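You operate a simulated robot arm through the tools that you are given. There is no shell and no other tool. Be economical: measure what you need, move in short steps, check, and stop when the job is done.

You run a simulated robot arm. Do the job below in one go: nothing can be reset, and whatever is moved stays where it is left.

## Task
Wax the dull patch on the desk top with the yellow cloth and close the tin.
Fine: cloth into the tray. A coat counts when it lies all over at full strength: go over it till it gets no stronger.

Only the result counts: the job must be done as asked and must still hold three seconds after the hand-in. Knocking over, shifting, dropping, spilling or breaking anything else fails it. Flat cloth is picked up by pressing the open fingertips on it (5 to 10 N) and closing them slowly along it; thin cloth reads only 2 to 8 mm in the jaws.

## Robot
A 6-joint arm with a two-finger parallel gripper, fixed in place. Base frame: the origin is at the foot of the arm, x ahead of it, y to its left, z up; the work surface is at about z = 0.762. Lengths are in m, angles in degrees, forces in N, time in s.
With the tool pointing down near the work surface it reaches from about 0.26 to 0.68 m from the base axis. Its first joint turns from -66.0 to 66.0 degrees. Payload 2.9 kg.
The tool frame sits at the grasp point between the pads (the TCP): z along the fingers, y along the line on which they close. The tips reach 0.03 m beyond it. Largest opening 0.11 m; finger width 0.02, thickness 0.01; the body of the gripper, 0.048 by 0.112 m, starts 0.055 m behind the TCP.
Orientation is told as [roll, pitch, yaw] about the base's x, y, z axes, in that order, counted from this pose: with the fingers straight down and closing along the base's y, the tool's x points along the base's -x, its y along +y and its z along -z.

## Interface
- The arm moves only by the tool nudge_tool. Its argument "steps" is a list of rows, each a list of 3 entries, a list of its own where there are three numbers: the turn, a rotation vector about the tool's x, y, z in degrees, then the shift along the tool's x, y, z in m, then the closure in counts, from 0 (fully open) to 255 (shut). In form: [[[wx, wy, wz], [x, y, z], gripper], ...]. A call has 1 to 8 rows; each row shifts and turns the commanded pose from where the row before left it, along the tool's axes as they then stand. A row lasts 0.2 s, in which the tool goes at most 0.05 m and 8.6 degrees; a call with a longer step from one row to the next is refused whole, and so is a gripper value outside its range. A pose out of reach is approached as far as the arm can. The call stops where the force on the tool passes 40 N (or 10 N more than at its start, if that is more) or the arm is blocked; 0.2 s more then pass. The fingers move at their own pace (about 0.108 m/s each) and stop on an object; they squeeze with about 35 N. The grip force told is the motor's: it shows also when the fingers shut on nothing. Time passes only in rows, and 0.2 s behind the last, so rows that do not move let the fingers close. The reply holds the time, the measured pose of the TCP, the force on the tool along the base axes, the opening and the grip force, in the units named above and with some noise, with the torque about the TCP (base axes, N m) and any sound that the robot's microphone picked up.
- Cameras (640 x 400 px; columns grow to the right, rows downward): "scene" is fixed at [0.0908, 0.4653, 1.3797]; the picture's right is [-0.47, -0.88, 0.00], its down [-0.58, 0.31, -0.75] and it looks along [0.67, -0.35, -0.66] (base axes); focal length 368 px, centre (320, 200). "wrist" rides on the gripper at [0.072, 0.017, -0.103] in the tool frame; the picture's right is [-0.23, 0.97, 0.00], its down [-0.76, -0.18, -0.62] and it looks along [-0.61, -0.14, 0.78] (tool axes); focal length 222 px, centre (320, 200). There is no depth. A picture from a camera that has moved, and an enlarged one, comes with that camera's place and axes in the base frame and with its lens. The place of the scene camera against the robot may be out by one fixed shift of up to 0.012 m in any direction.
- camera(camera): a new picture of that camera. It takes no simulated time.
- enlarge(camera, box): a new picture of the part [left, top, right, bottom] of that camera's present view, enlarged. It takes no simulated time.
- finish_job(): hands the job in; it is judged then, once.

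Work in short steps. Places have to be worked out from the pictures, the camera data and where the tool is seen: move nearer, look again, correct. Check each grasp and each placing, and mend what went wrong. You have 120 turns and 64 pictures in all, those below and enlarged ones among them. Open the gripper and draw the arm clear of the work before you hand the job in, unless the task says otherwise; then end with one line.

The tools are called after "Emit:" by a JSON object that holds its "api" and its "payload". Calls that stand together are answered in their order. nudge_tool: Moves the arm, as the interface text tells. Its arguments: {"type":"object","properties":{"steps":{"type":"array","items":{"type":"array"}}},"required":["steps"]} The other tools are called the same way: camera (camera) takes a picture; enlarge (camera, box) takes an enlarged picture of a part of a camera's view; finish_job () hands the job in.

At the start:

```text
clock: 0.0
position: [0.4767, 0.1814, 1.0133]
tcp_rot: [0.0, 0.1, 0.1]
force: [-1.2, 0.1, 0.2]
moment: [0.01, 0.03, 0.02]
grip_width: 0.1101
grasp_force: 0.1
```

scene: 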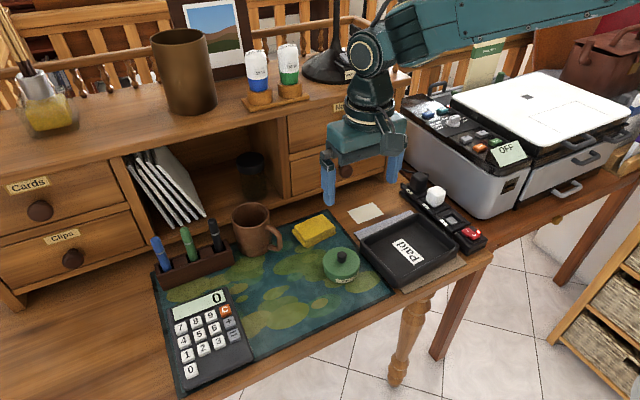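
wrist: 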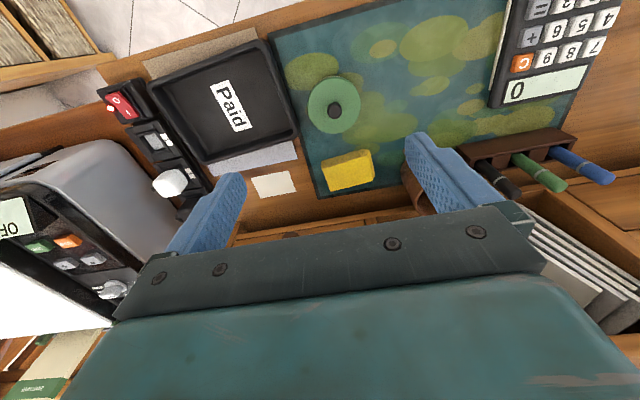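

I'll look closely at the work area before moving anything.

Emit:
{"api": "enlarge", "payload": {"camera": "scene", "box": [220, 180, 500, 355]}}

Emit:
{"api": "enlarge", "payload": {"camera": "wrist", "box": [90, 20, 410, 220]}}

```text
2.29 times, centred on (360, 268) of scene
camera zoom: at [0.0908, 0.4653, 1.3797], right [-0.47, -0.88, 0.0], down [-0.58, 0.31, -0.75], along [0.67, -0.35, -0.66], focal length 842 px, centre (229, 46)
```

zoom: 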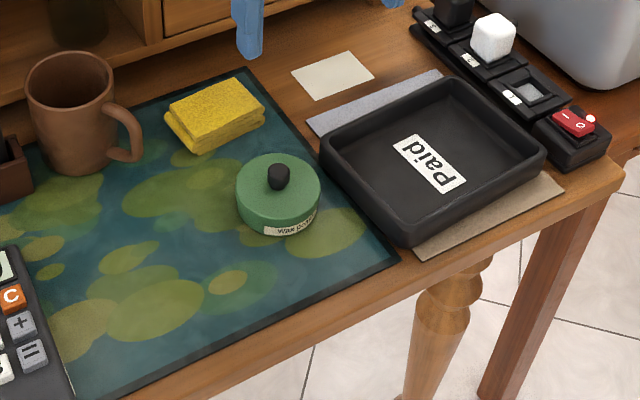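

```text
2.00 times, centred on (250, 120) of wrist
camera zoom: at [0.4051, 0.1985, 1.1179], right [0.23, 0.97, 0.0], down [0.76, -0.18, 0.62], along [0.61, -0.14, -0.78], focal length 444 px, centre (460, 360)
```

zoom: 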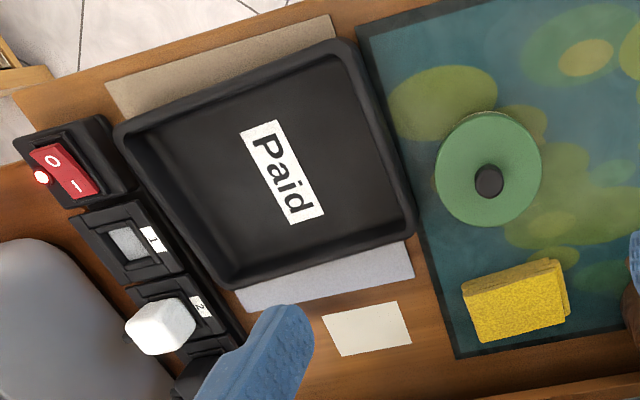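

The tin is in the way of a plain reading: its lid is on, and there are three candidate patches (a cream square, plus grey and brown sheets under the tray). I'll move the wrist camera closer to tell them apart.

Emit:
{"api": "nudge_tool", "payload": {"steps": [[[0, 0, 0], [0.02, -0.027, 0.02], 0], [[0, 0, 0], [0.02, -0.027, 0.02], 0], [[0, 0, 0], [0.02, -0.027, 0.02], 0]]}}

Emit:
{"api": "camera", "payload": {"camera": "wrist"}}

Emit:
{"api": "enlarge", "payload": {"camera": "scene", "box": [320, 190, 480, 290]}}

```text
clock: 0.8
position: [0.4177, 0.1013, 0.953]
tcp_rot: [0.1, -0.1, 0.1]
force: [-0.3, -0.4, -0.6]
moment: [0.04, 0.0, -0.01]
grip_width: 0.11
grasp_force: 0.0
```

```text
59 pictures are left
camera wrist: at [0.344, 0.117, 1.0574], right [0.23, 0.97, 0.0], down [0.76, -0.18, 0.62], along [0.61, -0.14, -0.78], focal length 222 px, centre (320, 200)
```

wrist: 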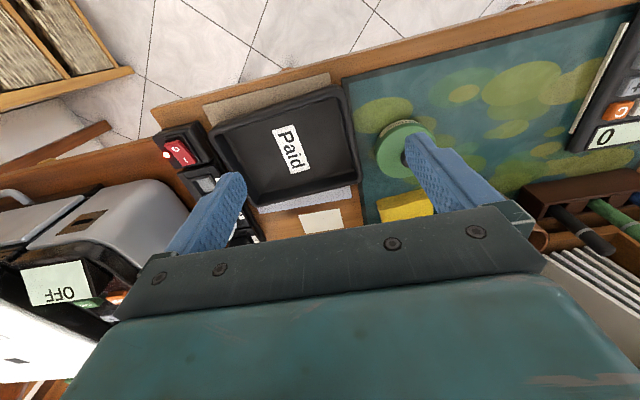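

```text
4.00 times, centred on (400, 240) of scene
camera zoom: at [0.0907, 0.4654, 1.3797], right [-0.47, -0.88, 0.0], down [-0.58, 0.31, -0.75], along [0.67, -0.35, -0.66], focal length 1474 px, centre (0, 40)
```

zoom: 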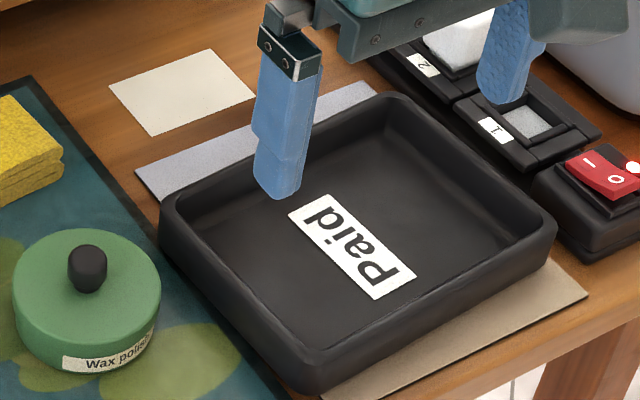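

The cream square is clear of the tray; the grey and brown pieces run under it. I'll enlarge to check whether each has thickness (paper) or is a finish mark.

Emit:
{"api": "enlarge", "payload": {"camera": "scene", "box": [340, 195, 420, 245]}}

Emit:
{"api": "enlarge", "payload": {"camera": "scene", "box": [395, 240, 491, 300]}}

Emit:
{"api": "enlarge", "payload": {"camera": "wrist", "box": [200, 60, 440, 240]}}

```text
8.00 times, centred on (380, 220) of scene
camera zoom: at [0.0907, 0.4654, 1.3797], right [-0.47, -0.88, 0.0], down [-0.58, 0.31, -0.75], along [0.67, -0.35, -0.66], focal length 2947 px, centre (-160, 40)
```

zoom: 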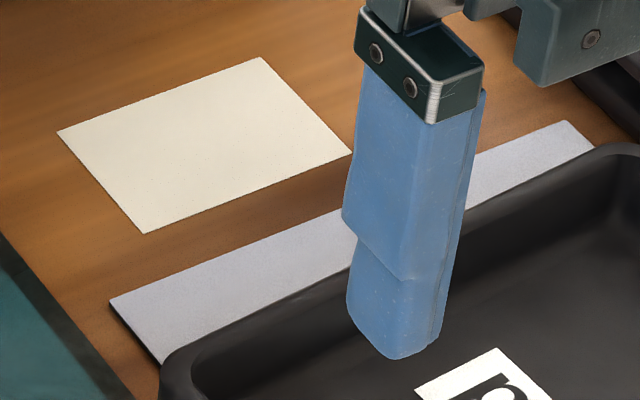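

```text
6.67 times, centred on (443, 270) of scene
camera zoom: at [0.0907, 0.4654, 1.3797], right [-0.47, -0.88, 0.0], down [-0.58, 0.31, -0.75], along [0.67, -0.35, -0.66], focal length 2456 px, centre (-500, -267)
```

zoom: 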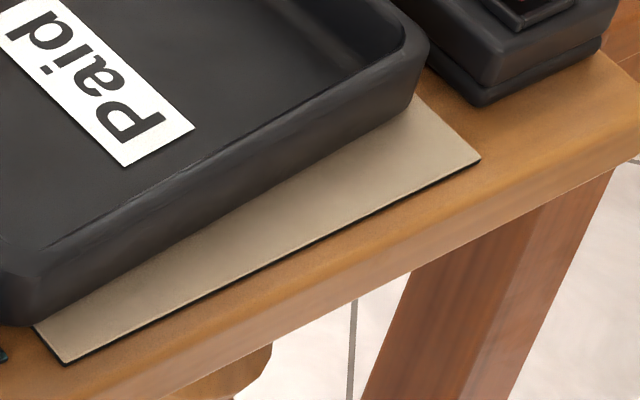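

```text
2.22 times, centred on (320, 150) of wrist
camera zoom: at [0.344, 0.117, 1.0574], right [0.23, 0.97, 0.0], down [0.76, -0.18, 0.62], along [0.61, -0.14, -0.78], focal length 494 px, centre (320, 311)
```

zoom: 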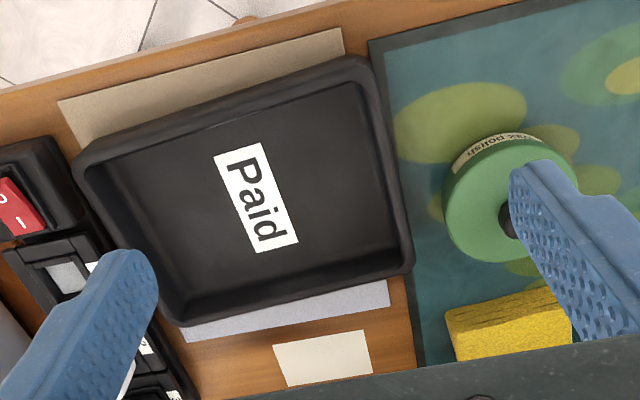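

The grey and brown sheets have thick edges, so they are separate items, while the cream square looks flat. I'll check the rest of the desk for any other dull area.

Emit:
{"api": "enlarge", "payload": {"camera": "scene", "box": [0, 180, 320, 400]}}

Emit:
{"api": "enlarge", "payload": {"camera": "scene", "box": [390, 60, 640, 216]}}

```text
1.82 times, centred on (160, 290) of scene
camera zoom: at [0.0907, 0.4654, 1.3797], right [-0.47, -0.88, 0.0], down [-0.58, 0.31, -0.75], along [0.67, -0.35, -0.66], focal length 670 px, centre (611, 36)
```

zoom: 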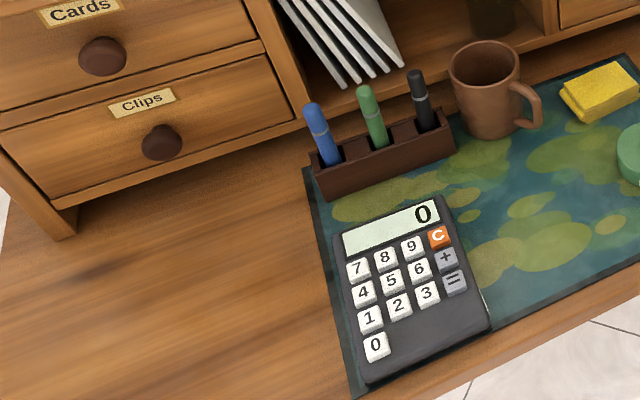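

```text
2.56 times, centred on (515, 138) of scene
camera zoom: at [0.0907, 0.4654, 1.3797], right [-0.47, -0.88, 0.0], down [-0.58, 0.31, -0.75], along [0.67, -0.35, -0.66], focal length 943 px, centre (-179, 359)
```

zoom: 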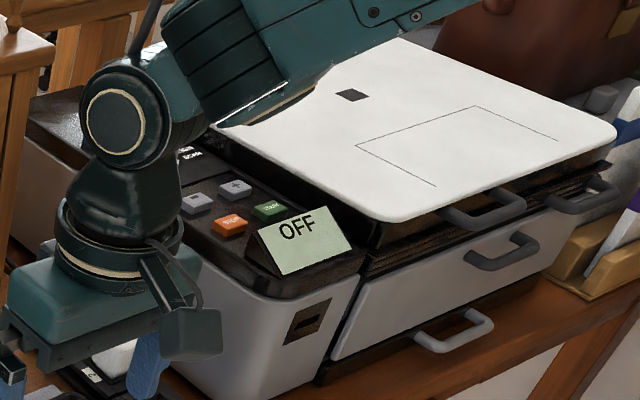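

The cream square (about x 0.62, y 0.06) is the only flat, exposed patch, so I take that as the dull patch. I judge the tin to be near (0.503, 0.198). I'll go above it to see the knob and lid.

Emit:
{"api": "nudge_tool", "payload": {"steps": [[[0, 0, 0], [-0.0213, 0.0243, 0.0133], 0], [[0, 0, 0], [-0.0213, 0.0243, 0.0133], 0], [[0, 0, 0], [-0.0213, 0.0243, 0.0133], 0], [[0, 0, 0], [-0.0213, 0.0243, 0.0133], 0]]}}

Emit:
{"api": "camera", "payload": {"camera": "wrist"}}

Emit:
{"api": "camera", "payload": {"camera": "scene"}}

```text
clock: 1.8
position: [0.5017, 0.1995, 0.9004]
tcp_rot: [0.0, 0.0, 0.0]
force: [-0.3, 0.3, -0.3]
moment: [0.02, -0.01, -0.01]
grip_width: 0.1098
grasp_force: 0.0
```

```text
52 pictures are left
camera wrist: at [0.43, 0.2148, 1.0048], right [0.23, 0.97, 0.0], down [0.76, -0.18, 0.62], along [0.61, -0.14, -0.78], focal length 222 px, centre (320, 200)
```

wrist: 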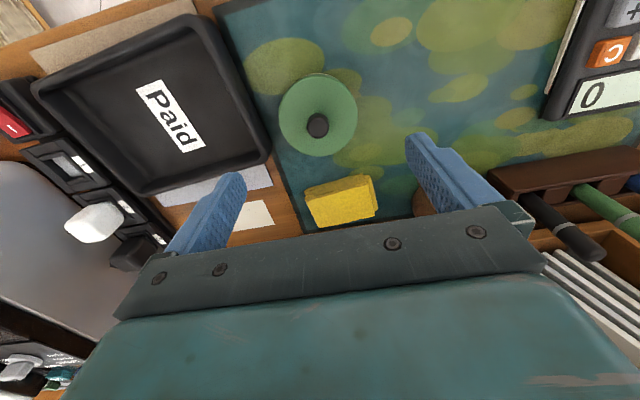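

```text
51 pictures are left
```

scene: 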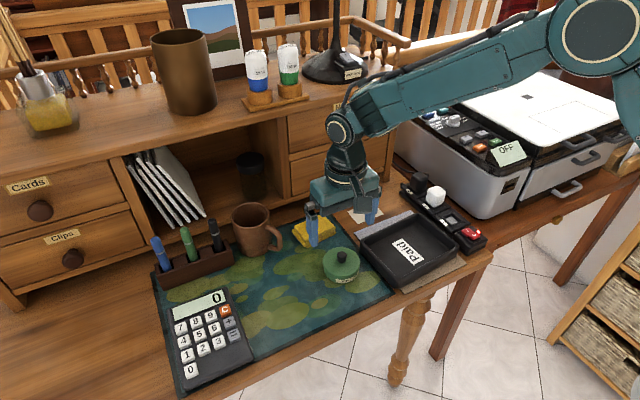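

The knob reads at about (0.499, 0.197). I'll descend over it with the fingers partly closed and check the height.

Emit:
{"api": "nudge_tool", "payload": {"steps": [[[0, 0, 0], [0.0027, -0.0025, 0.02], 100], [[0, 0, 0], [0, 0, 0.025], 100], [[0, 0, 0], [0, 0, 0], 100]]}}

Emit:
{"api": "enlarge", "payload": {"camera": "scene", "box": [280, 200, 408, 280]}}

Emit:
{"api": "enlarge", "payload": {"camera": "wrist", "box": [220, 80, 420, 220]}}

```text
clock: 2.6
position: [0.5004, 0.1945, 0.8555]
tcp_rot: [0.0, 0.0, 0.0]
force: [0.1, -0.1, -0.7]
moment: [-0.04, 0.01, -0.02]
grip_width: 0.0669
grasp_force: 0.0
```

```text
5.00 times, centred on (344, 240) of scene
camera zoom: at [0.0908, 0.4653, 1.3797], right [-0.47, -0.88, 0.0], down [-0.58, 0.31, -0.75], along [0.67, -0.35, -0.66], focal length 1842 px, centre (200, 0)
```

zoom: 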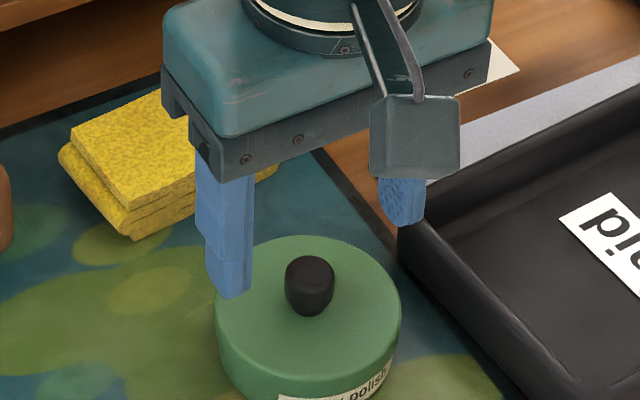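

```text
2.86 times, centred on (320, 150) of wrist
camera zoom: at [0.4276, 0.2121, 0.959], right [0.23, 0.97, 0.0], down [0.76, -0.18, 0.62], along [0.61, -0.14, -0.78], focal length 635 px, centre (320, 343)
```

zoom: 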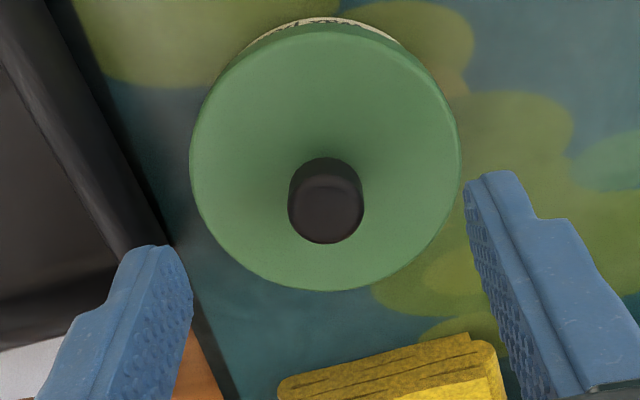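

Two views put the knob at about (0.498, 0.1975), top near z 0.813 and lid top near 0.79. I'll lower the tips around the knob and close.

Emit:
{"api": "nudge_tool", "payload": {"steps": [[[0, 0, 0], [0.0025, 0.003, 0.01], 100], [[0, 0, 0], [0, 0, 0.018], 100], [[0, 0, 0], [0, 0, 0], 180], [[0, 0, 0], [0, 0, 0], 255], [[0, 0, 0], [0, 0, 0], 255]]}}

```text
clock: 3.8
position: [0.4984, 0.1984, 0.8255]
tcp_rot: [0.0, 0.0, 0.0]
force: [-0.5, 1.0, 0.0]
moment: [-0.02, 0.0, -0.02]
grip_width: 0.0175
grasp_force: 35.1
heard: snap
```

The knob is held at 17.5 mm, but I heard a "snap", so I'll check what it was before lifting.

Emit:
{"api": "enlarge", "payload": {"camera": "scene", "box": [280, 200, 408, 280]}}

Emit:
{"api": "enlarge", "payload": {"camera": "wrist", "box": [220, 80, 420, 220]}}

```text
5.00 times, centred on (344, 240) of scene
camera zoom: at [0.0908, 0.4653, 1.3797], right [-0.47, -0.88, 0.0], down [-0.58, 0.31, -0.75], along [0.67, -0.35, -0.66], focal length 1842 px, centre (200, 0)
```

zoom: 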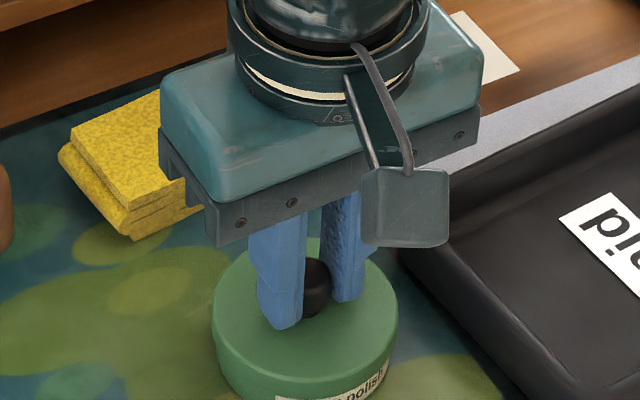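

```text
2.86 times, centred on (320, 150) of wrist
camera zoom: at [0.4249, 0.215, 0.9309], right [0.23, 0.97, 0.0], down [0.76, -0.18, 0.62], along [0.61, -0.14, -0.78], focal length 635 px, centre (320, 343)
```

zoom: 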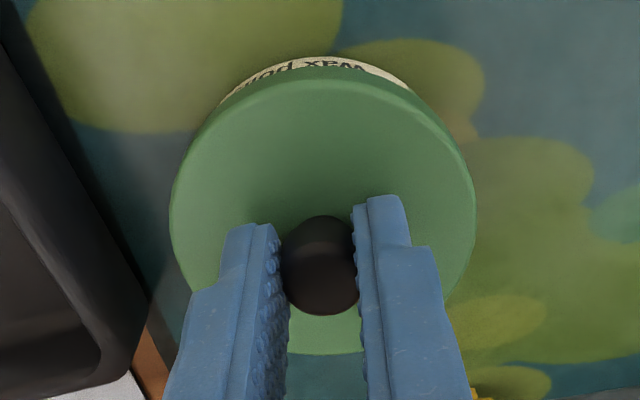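

The grip is centred on the knob and nothing looks broken. I'll lift gently and see whether the lid comes off.

Emit:
{"api": "nudge_tool", "payload": {"steps": [[[0, 0, 0], [0, 0, -0.005], 255], [[0, 0, 0], [0, 0, -0.01], 255], [[0, 0, 0], [0, 0, 0], 255]]}}

Emit:
{"api": "enlarge", "payload": {"camera": "scene", "box": [280, 200, 408, 280]}}

```text
clock: 4.6
position: [0.4969, 0.197, 0.8412]
tcp_rot: [0.0, 0.0, 0.0]
force: [-0.1, -0.1, -0.4]
moment: [-0.03, -0.01, -0.03]
grip_width: 0.0172
grasp_force: 34.8
```

```text
5.00 times, centred on (344, 240) of scene
camera zoom: at [0.0908, 0.4653, 1.3797], right [-0.47, -0.88, 0.0], down [-0.58, 0.31, -0.75], along [0.67, -0.35, -0.66], focal length 1842 px, centre (200, 0)
```

zoom: 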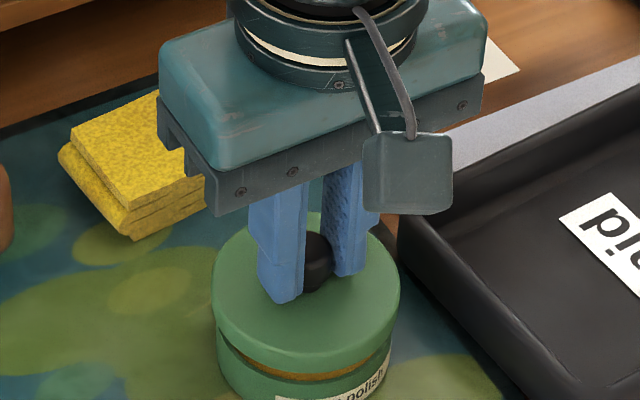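

The lid lifted cleanly off the tin. I'll carry it to the free mat area at about (0.485, 0.315), clear of the mug and calculator.

Emit:
{"api": "nudge_tool", "payload": {"steps": [[[0, 0, 0], [0, 0, -0.03], 255], [[0, 0, 0], [0.003, 0.04, 0], 255], [[0, 0, 0], [0.003, 0.04, 0], 255], [[0, 0, 0], [0.003, 0.038, 0], 255], [[0, 0, 0], [0, 0, 0.03], 255]]}}

Emit:
{"api": "camera", "payload": {"camera": "scene"}}

Emit:
{"api": "enlarge", "payload": {"camera": "wrist", "box": [160, 0, 480, 220]}}

```text
clock: 5.8
position: [0.4882, 0.3188, 0.8433]
tcp_rot: [-0.1, 0.1, -0.1]
force: [-0.7, -0.6, -0.4]
moment: [0.03, 0.02, 0.0]
grip_width: 0.0171
grasp_force: 35.0
```

```text
45 pictures are left
```

scene: 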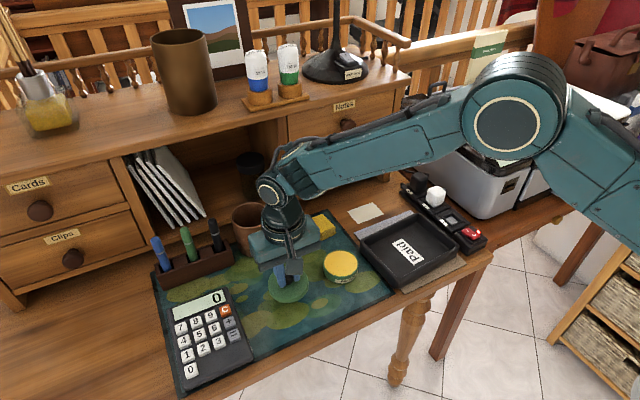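

```text
1.82 times, centred on (320, 110) of wrist
camera zoom: at [0.416, 0.3349, 0.9477], right [0.23, 0.97, 0.0], down [0.76, -0.18, 0.62], along [0.61, -0.14, -0.78], focal length 404 px, centre (320, 364)
```

zoom: 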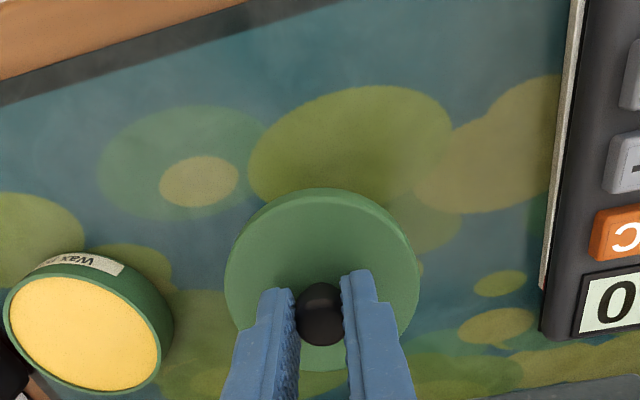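

The tin is open and shows yellow wax, and the mat under the lid is clear. I'll lower slowly until it touches.

Emit:
{"api": "nudge_tool", "payload": {"steps": [[[0, 0, 0], [0, 0, 0.012], 255], [[0, 0, 0], [0, 0, 0.006], 255], [[0, 0, 0], [0, 0, 0.003], 255]]}}

```text
clock: 6.6
position: [0.4879, 0.3168, 0.8211]
tcp_rot: [-0.1, 0.0, 0.0]
force: [0.0, -0.1, -0.4]
moment: [0.01, -0.01, 0.01]
grip_width: 0.0174
grasp_force: 34.4
```

No contact yet at 0.821, so I'll keep lowering in small steps.

Emit:
{"api": "nudge_tool", "payload": {"steps": [[[0, 0, 0], [0, 0, 0.003], 255], [[0, 0, 0], [0, 0, 0.003], 255]]}}

Emit:
{"api": "enlarge", "payload": {"camera": "scene", "box": [230, 230, 358, 310]}}

```text
clock: 7.2
position: [0.49, 0.3162, 0.8151]
tcp_rot: [0.0, 0.0, 0.0]
force: [0.3, 1.1, -0.2]
moment: [-0.02, -0.01, 0.01]
grip_width: 0.0174
grasp_force: 34.7
```

```text
5.00 times, centred on (294, 270) of scene
camera zoom: at [0.0908, 0.4653, 1.3797], right [-0.47, -0.88, 0.0], down [-0.58, 0.31, -0.75], along [0.67, -0.35, -0.66], focal length 1842 px, centre (450, -150)
```

zoom: 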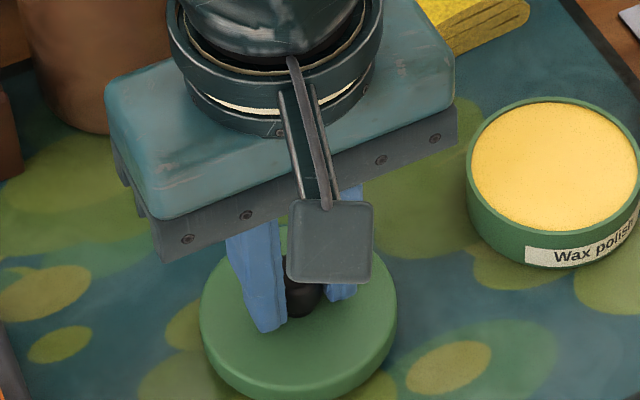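

The lid is just above the mat. I'll go on in 2 mm steps and watch the force.

Emit:
{"api": "nudge_tool", "payload": {"steps": [[[0, 0, 0], [0, 0, 0.002], 255], [[0, 0, 0], [0, 0, 0.002], 255]]}}

```text
clock: 7.8
position: [0.4893, 0.317, 0.8116]
tcp_rot: [0.1, 0.0, 0.0]
force: [0.4, 0.3, -0.2]
moment: [0.01, 0.0, 0.02]
grip_width: 0.0172
grasp_force: 34.8
```

Still no load, so I'll continue.

Emit:
{"api": "nudge_tool", "payload": {"steps": [[[0, 0, 0], [0, 0, 0.002], 255], [[0, 0, 0], [0, 0, 0.002], 255]]}}

```text
clock: 8.4
position: [0.4886, 0.317, 0.8063]
tcp_rot: [0.0, 0.0, 0.0]
force: [0.0, 0.8, 0.4]
moment: [0.01, 0.03, -0.01]
grip_width: 0.0172
grasp_force: 34.7
```

The tips are now about 0.776 high, so the mat must be very close. A few more millimetres.

Emit:
{"api": "nudge_tool", "payload": {"steps": [[[0, 0, 0], [0, 0, 0.0015], 255], [[0, 0, 0], [0, 0, 0.0015], 255]]}}

Emit:
{"api": "enlarge", "payload": {"camera": "scene", "box": [230, 230, 358, 310]}}

```text
clock: 9.0
position: [0.4886, 0.3165, 0.8045]
tcp_rot: [0.0, 0.0, 0.1]
force: [1.0, 0.0, -0.1]
moment: [-0.04, 0.0, -0.02]
grip_width: 0.0178
grasp_force: 35.2
```

```text
5.00 times, centred on (294, 270) of scene
camera zoom: at [0.0908, 0.4653, 1.3797], right [-0.47, -0.88, 0.0], down [-0.58, 0.31, -0.75], along [0.67, -0.35, -0.66], focal length 1842 px, centre (450, -150)
```

zoom: 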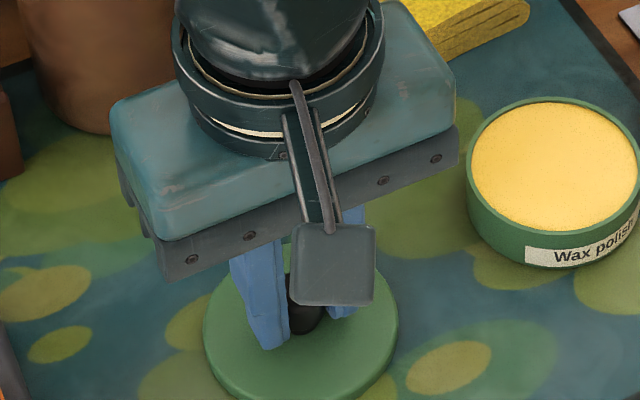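

The lid is nearly down. I'll make two more small steps to feel contact.

Emit:
{"api": "nudge_tool", "payload": {"steps": [[[0, 0, 0], [0, 0, 0.0015], 255], [[0, 0, 0], [0, 0, 0.0015], 255]]}}

```text
clock: 9.6
position: [0.4887, 0.3165, 0.8025]
tcp_rot: [0.2, -0.1, 0.0]
force: [-3.0, -2.2, 10.6]
moment: [-0.17, 0.09, -0.02]
grip_width: 0.0173
grasp_force: 35.4
```

Contact is felt (10 N) at TCP z 0.8025. I'll open and lift away.

Emit:
{"api": "nudge_tool", "payload": {"steps": [[[0, 0, 0], [0, 0, -0.001], 200], [[0, 0, 0], [0, 0, 0], 100], [[0, 0, 0], [0, 0, -0.02], 60], [[0, 0, 0], [0, 0, -0.045], 30], [[0, 0, 0], [0, 0, -0.035], 30]]}}

Emit:
{"api": "enlarge", "payload": {"camera": "wrist", "box": [160, 0, 480, 220]}}

```text
clock: 10.8
position: [0.488, 0.3173, 0.903]
tcp_rot: [0.0, 0.0, 0.0]
force: [-0.1, 0.5, 0.7]
moment: [0.02, -0.01, 0.0]
grip_width: 0.0969
grasp_force: 0.1
```

```text
1.82 times, centred on (320, 110) of wrist
camera zoom: at [0.4156, 0.3337, 1.0066], right [0.23, 0.97, 0.0], down [0.76, -0.18, 0.62], along [0.61, -0.14, -0.78], focal length 404 px, centre (320, 364)
```

zoom: 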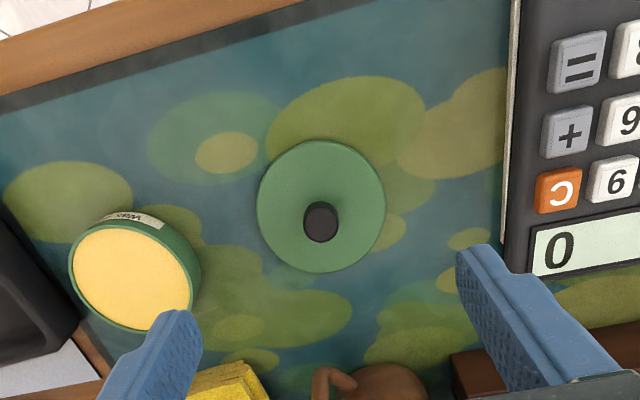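

The lid rests flat on the mat. Next I'll look at the cloth from close by, staying above the mug.

Emit:
{"api": "nudge_tool", "payload": {"steps": [[[0, 0, 0], [-0.02, -0.028, -0.005], 60], [[0, 0, 0], [-0.02, -0.028, -0.005], 60], [[0, 0, 0], [-0.02, -0.028, 0], 60], [[0, 0, 0], [-0.02, -0.028, 0], 60]]}}

Emit:
{"api": "camera", "payload": {"camera": "wrist"}}

Emit:
{"api": "enlarge", "payload": {"camera": "scene", "box": [240, 180, 400, 280]}}

```text
clock: 11.8
position: [0.5698, 0.2037, 0.9112]
tcp_rot: [0.0, 0.1, 0.0]
force: [-0.6, 0.2, 0.9]
moment: [0.01, 0.02, 0.01]
grip_width: 0.084
grasp_force: 0.0
```

```text
40 pictures are left
camera wrist: at [0.4969, 0.2212, 1.0162], right [0.23, 0.97, 0.0], down [0.76, -0.18, 0.62], along [0.61, -0.14, -0.78], focal length 222 px, centre (320, 200)
```

wrist: 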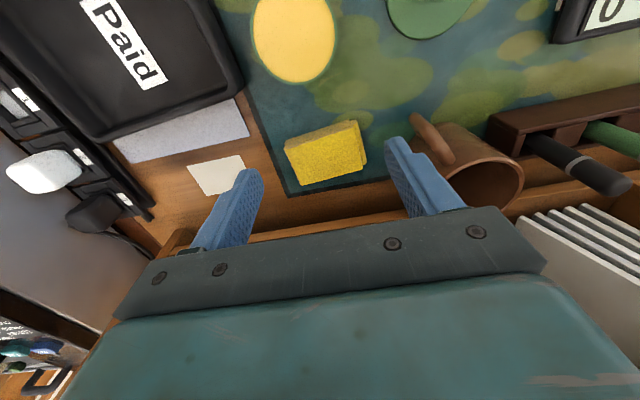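

```text
4.00 times, centred on (320, 230) of scene
camera zoom: at [0.0907, 0.4654, 1.3797], right [-0.47, -0.88, 0.0], down [-0.58, 0.31, -0.75], along [0.67, -0.35, -0.66], focal length 1474 px, centre (320, 80)
```

zoom: 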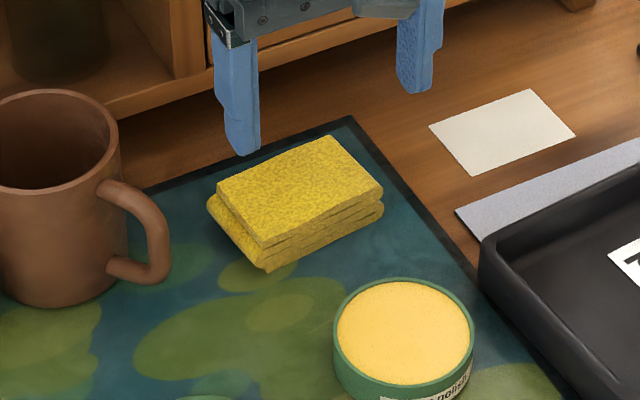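

The cloth is a folded pad about 63 × 78 mm, centred near (0.619, 0.199) and roughly aligned with the base axes. The patch is near (0.625, 0.052). I'll open fully and lower over the pad, keeping clear of the mug handle at y ≈ 0.29.

Emit:
{"api": "nudge_tool", "payload": {"steps": [[[0, 0, 0], [-0.0245, -0.0025, 0.0], 0], [[0, 0, 0], [-0.0245, -0.002, 0.0], 0], [[0, 0, 0], [0, 0, 0.04], 0], [[0, 0, 0], [0, 0, 0.03], 0]]}}

Emit:
{"api": "enlarge", "payload": {"camera": "wrist", "box": [160, 60, 480, 260]}}

Emit:
{"api": "enlarge", "payload": {"camera": "scene", "box": [240, 180, 400, 280]}}

```text
clock: 12.8
position: [0.6177, 0.1995, 0.8395]
tcp_rot: [0.0, 0.0, 0.0]
force: [-1.0, -0.1, 0.5]
moment: [-0.01, -0.02, 0.01]
grip_width: 0.1101
grasp_force: 0.0
```

```text
2.00 times, centred on (320, 160) of wrist
camera zoom: at [0.5451, 0.2169, 0.9457], right [0.23, 0.97, 0.0], down [0.76, -0.18, 0.62], along [0.61, -0.14, -0.78], focal length 444 px, centre (320, 280)
```

zoom: 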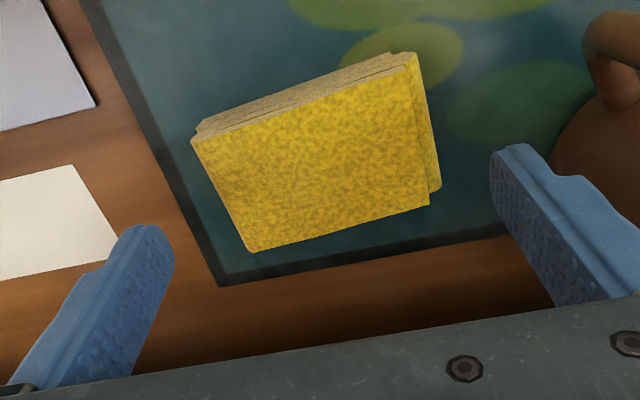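

```text
4.00 times, centred on (320, 230) of scene
camera zoom: at [0.0908, 0.4653, 1.3797], right [-0.47, -0.88, 0.0], down [-0.58, 0.31, -0.75], along [0.67, -0.35, -0.66], focal length 1474 px, centre (320, 80)
```

zoom: 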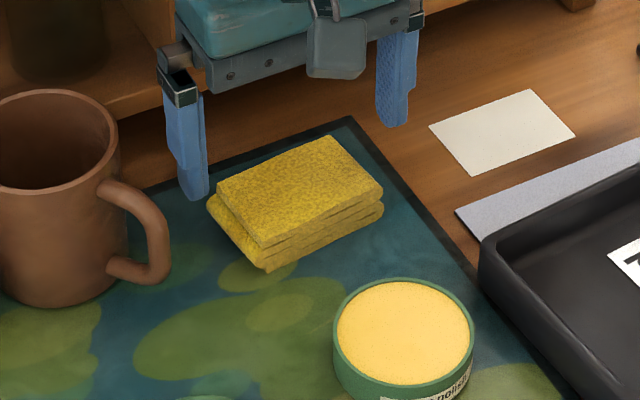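

The pad's top face spans x 0.59–0.647 and y 0.157–0.24, centred between the fingers. I'll lower and close so the tips stay a few mm above the pad's underside.

Emit:
{"api": "nudge_tool", "payload": {"steps": [[[0, 0, 0], [-0.001, 0, 0.02], 0], [[0, 0, 0], [0, 0, 0.016], 0], [[0, 0, 0], [0, 0, 0], 60], [[0, 0, 0], [0, 0, 0], 110], [[0, 0, 0], [0, 0, 0], 160]]}}

Emit:
{"api": "enlarge", "payload": {"camera": "scene", "box": [240, 180, 400, 280]}}

```text
clock: 14.0
position: [0.6184, 0.1992, 0.806]
tcp_rot: [0.0, 0.0, 0.0]
force: [-0.4, -0.4, -0.9]
moment: [0.02, -0.01, 0.02]
grip_width: 0.08
grasp_force: 34.8
```

```text
4.00 times, centred on (320, 230) of scene
camera zoom: at [0.0908, 0.4653, 1.3797], right [-0.47, -0.88, 0.0], down [-0.58, 0.31, -0.75], along [0.67, -0.35, -0.66], focal length 1474 px, centre (320, 80)
```

zoom: 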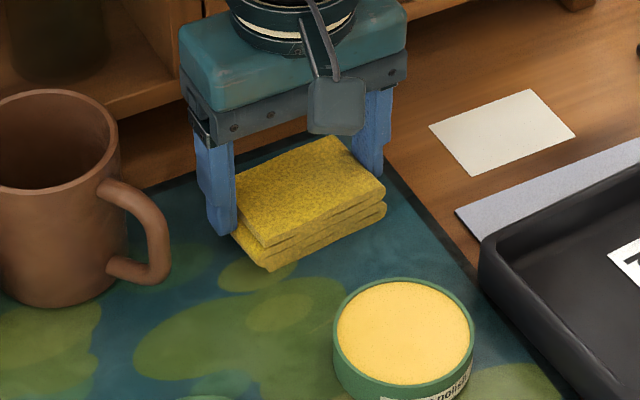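

The pad is held firmly at 80 mm. I'll lift it and check that it comes with the hand.

Emit:
{"api": "nudge_tool", "payload": {"steps": [[[0, 0, 0], [0, 0, -0.02], 160], [[0, 0, 0], [0, 0, -0.04], 160], [[0, 0, 0], [0.04, 0, 0], 160], [[0, 0, 0], [0.04, -0.001, 0], 160], [[0, 0, 0], [0.0395, 0, 0], 160]]}}

Emit:
{"api": "enlarge", "payload": {"camera": "scene", "box": [260, 180, 420, 280]}}

Emit:
{"api": "camera", "payload": {"camera": "wrist"}}

```text
clock: 15.2
position: [0.4985, 0.1986, 0.8658]
tcp_rot: [0.0, -0.1, -0.1]
force: [0.8, -0.6, 0.3]
moment: [0.01, -0.01, -0.03]
grip_width: 0.0806
grasp_force: 34.7
```

```text
4.00 times, centred on (340, 230) of scene
camera zoom: at [0.0908, 0.4653, 1.3797], right [-0.47, -0.88, 0.0], down [-0.58, 0.31, -0.75], along [0.67, -0.35, -0.66], focal length 1474 px, centre (240, 80)
```

zoom: 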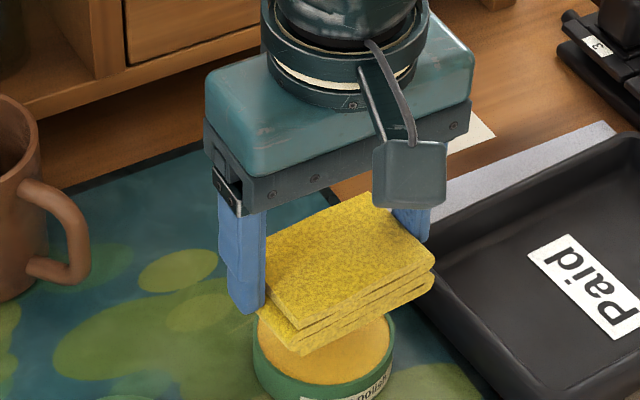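

```text
34 pictures are left
camera wrist: at [0.4255, 0.2156, 0.9704], right [0.23, 0.97, 0.0], down [0.76, -0.18, 0.62], along [0.61, -0.14, -0.78], focal length 222 px, centre (320, 200)
```

wrist: 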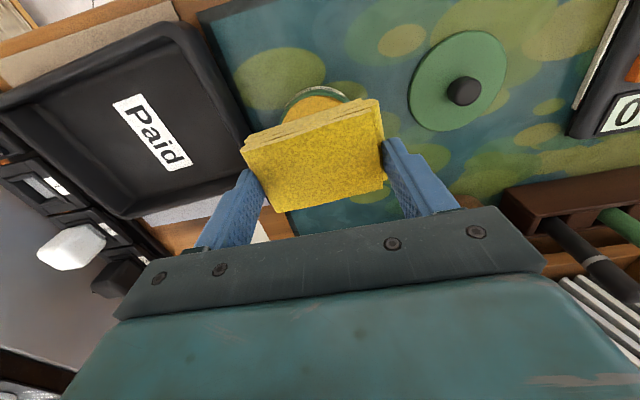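

The cloth came up level and sits over the wax; the right finger is about 1 cm from the tray rim, so I'll shift 4 mm left and lower.

Emit:
{"api": "nudge_tool", "payload": {"steps": [[[0, 0, 0], [0, 0.004, 0.015], 160], [[0, 0, 0], [0, 0, 0.012], 160], [[0, 0, 0], [0, 0, 0.004], 160]]}}

```text
clock: 16.0
position: [0.4991, 0.2034, 0.8343]
tcp_rot: [-0.1, 0.0, 0.0]
force: [0.1, -0.1, -1.1]
moment: [-0.06, 0.0, 0.02]
grip_width: 0.0803
grasp_force: 35.0
```

No contact yet, so I'll keep going in small steps.

Emit:
{"api": "nudge_tool", "payload": {"steps": [[[0, 0, 0], [0, 0, 0.003], 160], [[0, 0, 0], [0, 0, 0.002], 160], [[0, 0, 0], [0, 0, 0.002], 160]]}}

```text
clock: 16.8
position: [0.4984, 0.2038, 0.8297]
tcp_rot: [0.1, -0.1, 0.0]
force: [-4.9, -0.7, 15.2]
moment: [-0.13, 0.2, 0.02]
grip_width: 0.0801
grasp_force: 34.7
```

Contact is 15 N on the wax at TCP 0.83. I'll hold a moment, lift, and check the tin and the cloth.

Emit:
{"api": "nudge_tool", "payload": {"steps": [[[0, 0, 0], [0, 0, 0], 160], [[0, 0, 0], [0, 0, 0], 160], [[0, 0, 0], [0, 0, -0.02], 160], [[0, 0, 0], [0, 0, -0.03], 160], [[0, 0, 0], [-0.04, -0.01, 0], 160], [[0, 0, 0], [-0.04, -0.03, 0], 160]]}}

Emit:
{"api": "enlarge", "payload": {"camera": "scene", "box": [260, 180, 420, 280]}}

```text
clock: 18.2
position: [0.579, 0.1624, 0.8761]
tcp_rot: [0.0, 0.0, 0.0]
force: [-0.2, 0.1, -0.1]
moment: [0.01, 0.03, 0.02]
grip_width: 0.0799
grasp_force: 35.0
```

```text
4.00 times, centred on (340, 230) of scene
camera zoom: at [0.0907, 0.4654, 1.3797], right [-0.47, -0.88, 0.0], down [-0.58, 0.31, -0.75], along [0.67, -0.35, -0.66], focal length 1474 px, centre (240, 80)
```

zoom: 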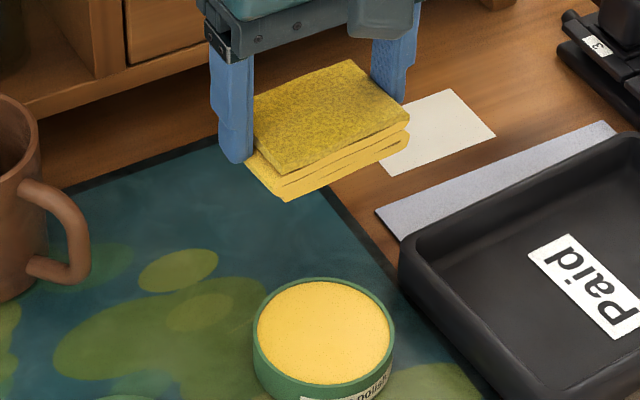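

The cloth's underside layers have changed colour, so wax was taken up, and the tin hasn't moved. Next I'll go over the patch and lower to just above it.

Emit:
{"api": "nudge_tool", "payload": {"steps": [[[0, 0, 0], [-0.016, -0.036, 0], 160], [[0, 0, 0], [-0.016, -0.037, 0], 160], [[0, 0, 0], [-0.017, -0.036, 0], 160], [[0, 0, 0], [0, 0, 0.03], 160], [[0, 0, 0], [0, 0, 0.03], 160]]}}

Emit:
{"api": "enlarge", "payload": {"camera": "scene", "box": [300, 160, 460, 260]}}

Emit:
{"api": "camera", "payload": {"camera": "wrist"}}

```text
clock: 19.4
position: [0.6286, 0.0527, 0.8168]
tcp_rot: [-0.1, 0.0, 0.1]
force: [-0.2, -0.3, -0.9]
moment: [0.02, 0.04, 0.03]
grip_width: 0.0797
grasp_force: 34.3
```

```text
4.00 times, centred on (380, 210) of scene
camera zoom: at [0.0908, 0.4653, 1.3797], right [-0.47, -0.88, 0.0], down [-0.58, 0.31, -0.75], along [0.67, -0.35, -0.66], focal length 1474 px, centre (80, 160)
```

zoom: 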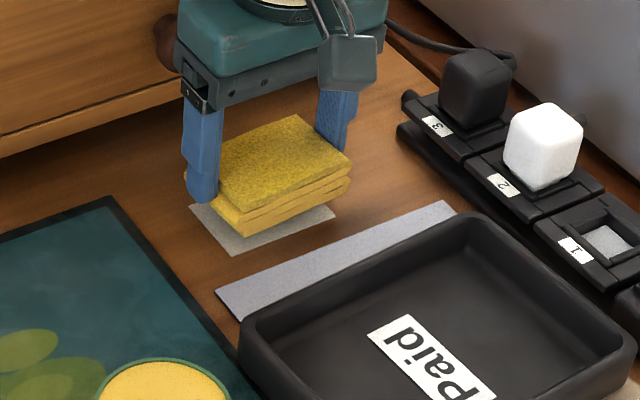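

```text
31 pictures are left
camera wrist: at [0.5553, 0.07, 0.9228], right [0.23, 0.97, 0.0], down [0.76, -0.18, 0.62], along [0.61, -0.14, -0.78], focal length 222 px, centre (320, 200)
```

wrist: 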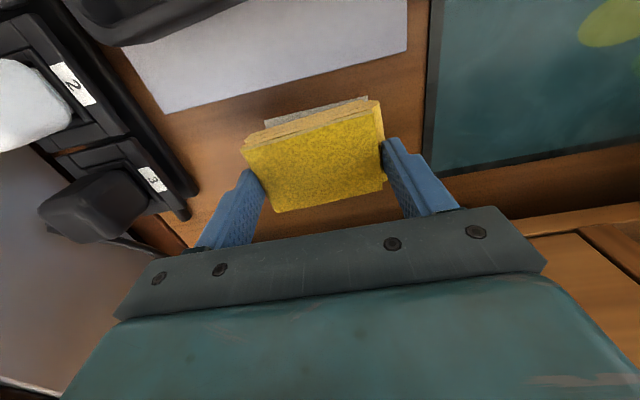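

The patch spans x 0.600–0.651 and y 0.020–0.093, and the grey sheet's edge is at x 0.579, so I have about 2 cm to spare. I'll centre and lower to contact.

Emit:
{"api": "nudge_tool", "payload": {"steps": [[[0, 0, 0], [0.001, 0.004, 0.008], 160], [[0, 0, 0], [0, 0, 0.004], 160], [[0, 0, 0], [0, 0, 0.002], 160]]}}

```text
clock: 20.1
position: [0.6297, 0.0555, 0.812]
tcp_rot: [0.0, -0.8, -0.4]
force: [-0.8, -1.6, 2.4]
moment: [0.15, -0.13, -0.09]
grip_width: 0.0797
grasp_force: 35.3
stopped in row 3: the force on the tool passed its limit at 44 N (the readings are from after the stop); the commanded pose is now the measured one
```

The force limit tripped at TCP 0.812, about 8 mm higher than I expected. I'll look at what is touching before going on.

Emit:
{"api": "camera", "payload": {"camera": "scene"}}

Emit:
{"api": "enlarge", "payload": {"camera": "scene", "box": [320, 170, 416, 230]}}

Emit:
{"api": "enlarge", "payload": {"camera": "wrist", "box": [160, 60, 480, 260]}}

```text
30 pictures are left
```

scene: 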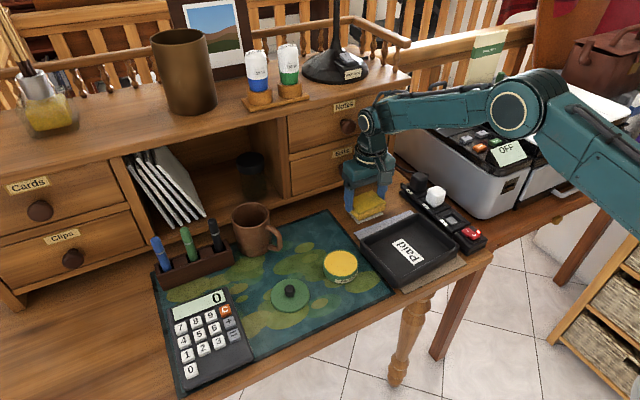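

```text
6.67 times, centred on (368, 200) of scene
camera zoom: at [0.0907, 0.4653, 1.3797], right [-0.47, -0.88, 0.0], down [-0.58, 0.31, -0.75], along [0.67, -0.35, -0.66], focal length 2456 px, centre (0, 200)
```

zoom: 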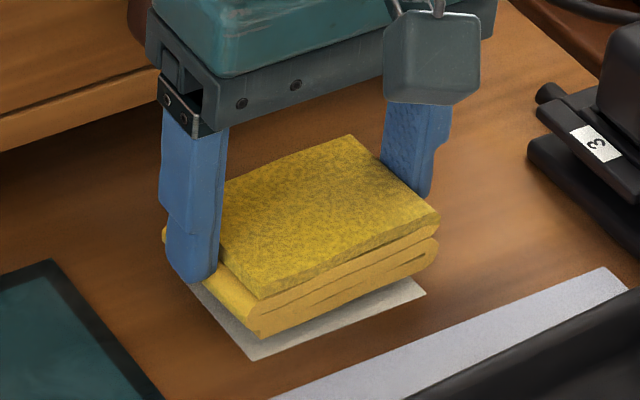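

```text
2.00 times, centred on (320, 160) of wrist
camera zoom: at [0.557, 0.0728, 0.9156], right [0.23, 0.97, 0.0], down [0.75, -0.18, 0.63], along [0.62, -0.15, -0.77], focal length 444 px, centre (320, 280)
```

zoom: 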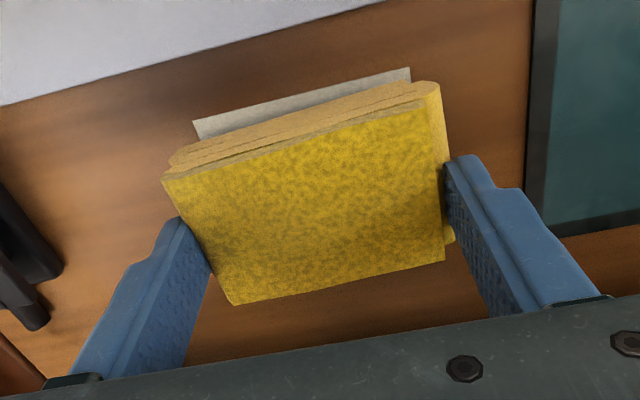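

The pad is hovering about 8 mm up. The arm touched at about z 0.804, as expected, and recoiled after the stop. I'll fix the small tilt and approach more slowly.

Emit:
{"api": "nudge_tool", "payload": {"steps": [[[0, 0.8, -0.4], [0.002, 0.001, 0.002], 160], [[0, 0, 0], [0, 0, 0.002], 160]]}}

```text
clock: 20.7
position: [0.6316, 0.0556, 0.8124]
tcp_rot: [0.0, -0.3, -0.1]
force: [-3.4, -12.6, 31.5]
moment: [1.3, -1.59, -0.5]
grip_width: 0.0797
grasp_force: 34.7
```

Contact again at 0.812, and the moments put it about 45 mm beyond and 20–40 mm left of the TCP. That isn't under the pad; it may be the drawer knob. I'll look there.

Emit:
{"api": "enlarge", "payload": {"camera": "scene", "box": [310, 80, 438, 220]}}

```text
2.86 times, centred on (374, 150) of scene
camera zoom: at [0.09, 0.4649, 1.3799], right [-0.47, -0.88, 0.0], down [-0.58, 0.31, -0.75], along [0.67, -0.35, -0.66], focal length 1052 px, centre (166, 343)
```

zoom: 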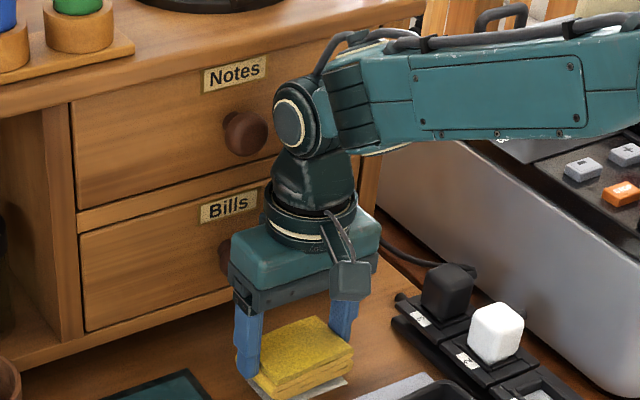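

The Bills drawer knob sits right behind the hand, so the gripper body is landing on it, not the pad on the desk. I'll back up, move 16 mm toward the base and try lowering there. I can then set the pad down and regrip it with the hand tilted away from the knob.

Emit:
{"api": "nudge_tool", "payload": {"steps": [[[0, 0, 0], [0, 0, -0.008], 160], [[0, 0, 0], [0.015, 0, 0], 160], [[0, 0, 0], [0, 0, 0.0], 160]]}}

```text
clock: 21.5
position: [0.6109, 0.0572, 0.8136]
tcp_rot: [0.0, 0.4, 0.2]
force: [-1.3, -9.6, 4.0]
moment: [0.63, -0.24, -0.42]
grip_width: 0.0793
grasp_force: 35.3
```

A sideways force (−9.6 N in y) remains, so something still touches on the left of the hand. I'll back away further toward the base and up a little.

Emit:
{"api": "nudge_tool", "payload": {"steps": [[[0, 0, 0], [0.012, -0.003, -0.004], 160], [[0, 0, 0], [0.0, 0, -0.02], 160], [[0, 0, 0], [0, 0, 0.0], 160]]}}

Emit:
{"api": "camera", "payload": {"camera": "scene"}}

Emit:
{"api": "camera", "payload": {"camera": "wrist"}}

```text
clock: 22.3
position: [0.6007, 0.0544, 0.8388]
tcp_rot: [0.0, 0.3, 0.1]
force: [0.3, 0.1, 0.1]
moment: [0.01, -0.03, -0.02]
grip_width: 0.0796
grasp_force: 35.3
```

```text
26 pictures are left
```

scene: 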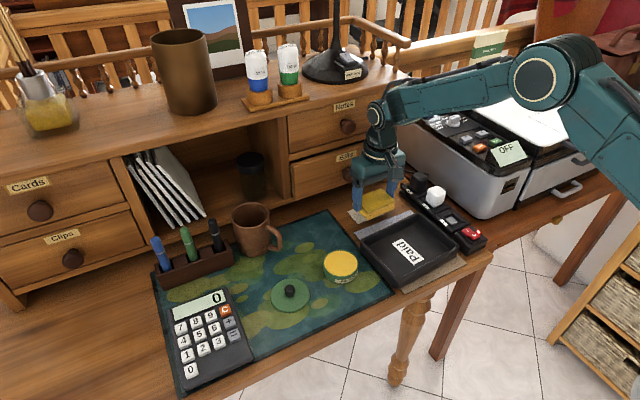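

```text
25 pictures are left
camera wrist: at [0.5285, 0.0708, 0.9439], right [0.22, 0.97, 0.0], down [0.76, -0.18, 0.62], along [0.6, -0.14, -0.78], focal length 222 px, centre (320, 200)
```

wrist: 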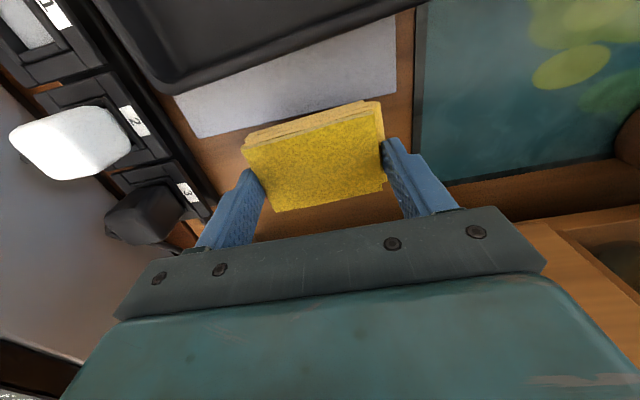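

The hand is free again and nothing else has moved. I'll look at the knob area now that the hand is clear of it.

Emit:
{"api": "enlarge", "payload": {"camera": "scene", "box": [300, 120, 428, 230]}}

```text
3.64 times, centred on (364, 175) of scene
camera zoom: at [0.0908, 0.4653, 1.3797], right [-0.47, -0.88, 0.0], down [-0.58, 0.31, -0.75], along [0.67, -0.35, -0.66], focal length 1340 px, centre (160, 291)
```

zoom: 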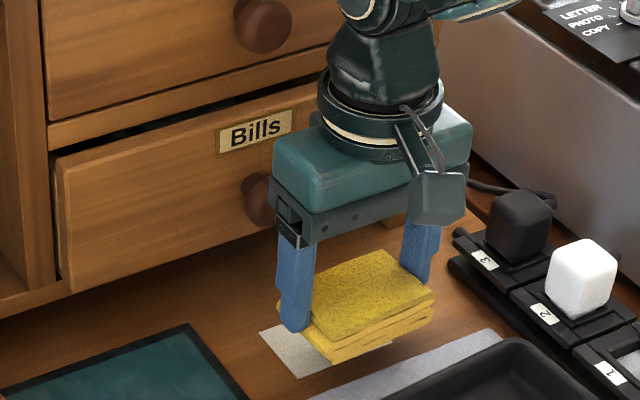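

The Bills drawer has been pulled open a little: the hand hooked its knob as I backed off. I must push it shut. I'll first rest the pad in the tray, then close the drawer with tilted, shut fingers, then regrip the pad with a tilted hand that clears the knob.

Emit:
{"api": "nudge_tool", "payload": {"steps": [[[0, -0.3, 0], [0.01, 0, -0.035], 160], [[0, 0, 0], [0.04, 0, 0], 160], [[0, 0, 0], [0.04, 0.0, 0], 160], [[0, 0, 0], [0.035, 0, 0], 160], [[0, 0, 0], [0, 0, 0.02], 160], [[0, 0, 0], [0, 0, 0], 160]]}}

Emit:
{"api": "camera", "payload": {"camera": "wrist"}}

Emit:
{"api": "enlarge", "payload": {"camera": "scene", "box": [300, 110, 500, 290]}}

```text
clock: 23.7
position: [0.4755, 0.0543, 0.853]
tcp_rot: [0.0, -0.1, 0.1]
force: [-0.3, 0.3, 0.1]
moment: [-0.02, 0.02, 0.01]
grip_width: 0.0791
grasp_force: 35.0
```

```text
23 pictures are left
camera wrist: at [0.4035, 0.0702, 0.9582], right [0.23, 0.97, 0.0], down [0.76, -0.18, 0.62], along [0.61, -0.14, -0.78], focal length 222 px, centre (320, 200)
```

wrist: 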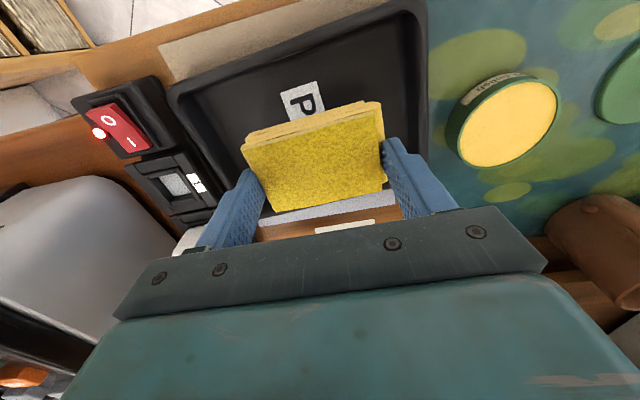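

```text
2.22 times, centred on (400, 200) of scene
camera zoom: at [0.0907, 0.4653, 1.3797], right [-0.47, -0.88, 0.0], down [-0.58, 0.31, -0.75], along [0.67, -0.35, -0.66], focal length 819 px, centre (142, 200)
```

zoom: 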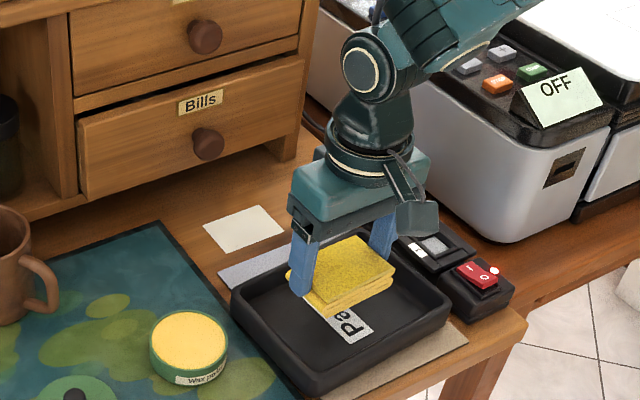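

The Bills drawer is about 2–3 cm out. The pad is centred over the tray with clear side margins, so I'll lower it in slowly.

Emit:
{"api": "nudge_tool", "payload": {"steps": [[[0, 0, 0], [0, -0.003, 0.02], 160], [[0, 0, 0], [0, 0, 0.016], 160], [[0, 0, 0], [0, 0, 0.003], 160], [[0, 0, 0], [0, 0, 0.002], 160]]}}

```text
clock: 24.7
position: [0.4763, 0.0505, 0.8131]
tcp_rot: [0.0, -0.1, 0.1]
force: [0.2, -0.4, -0.8]
moment: [0.03, -0.02, 0.02]
grip_width: 0.0793
grasp_force: 34.8
```

Still free at 0.813, so I'll continue gently.

Emit:
{"api": "nudge_tool", "payload": {"steps": [[[0, 0, 0], [0, 0, 0.0015], 160], [[0, 0, 0], [0, 0, 0.0015], 160], [[0, 0, 0], [0, 0, 0.001], 160]]}}

```text
clock: 25.5
position: [0.4764, 0.0498, 0.811]
tcp_rot: [0.0, -0.2, 0.1]
force: [-7.2, -0.5, 28.7]
moment: [-0.06, 0.38, 0.02]
grip_width: 0.0794
grasp_force: 34.9
```

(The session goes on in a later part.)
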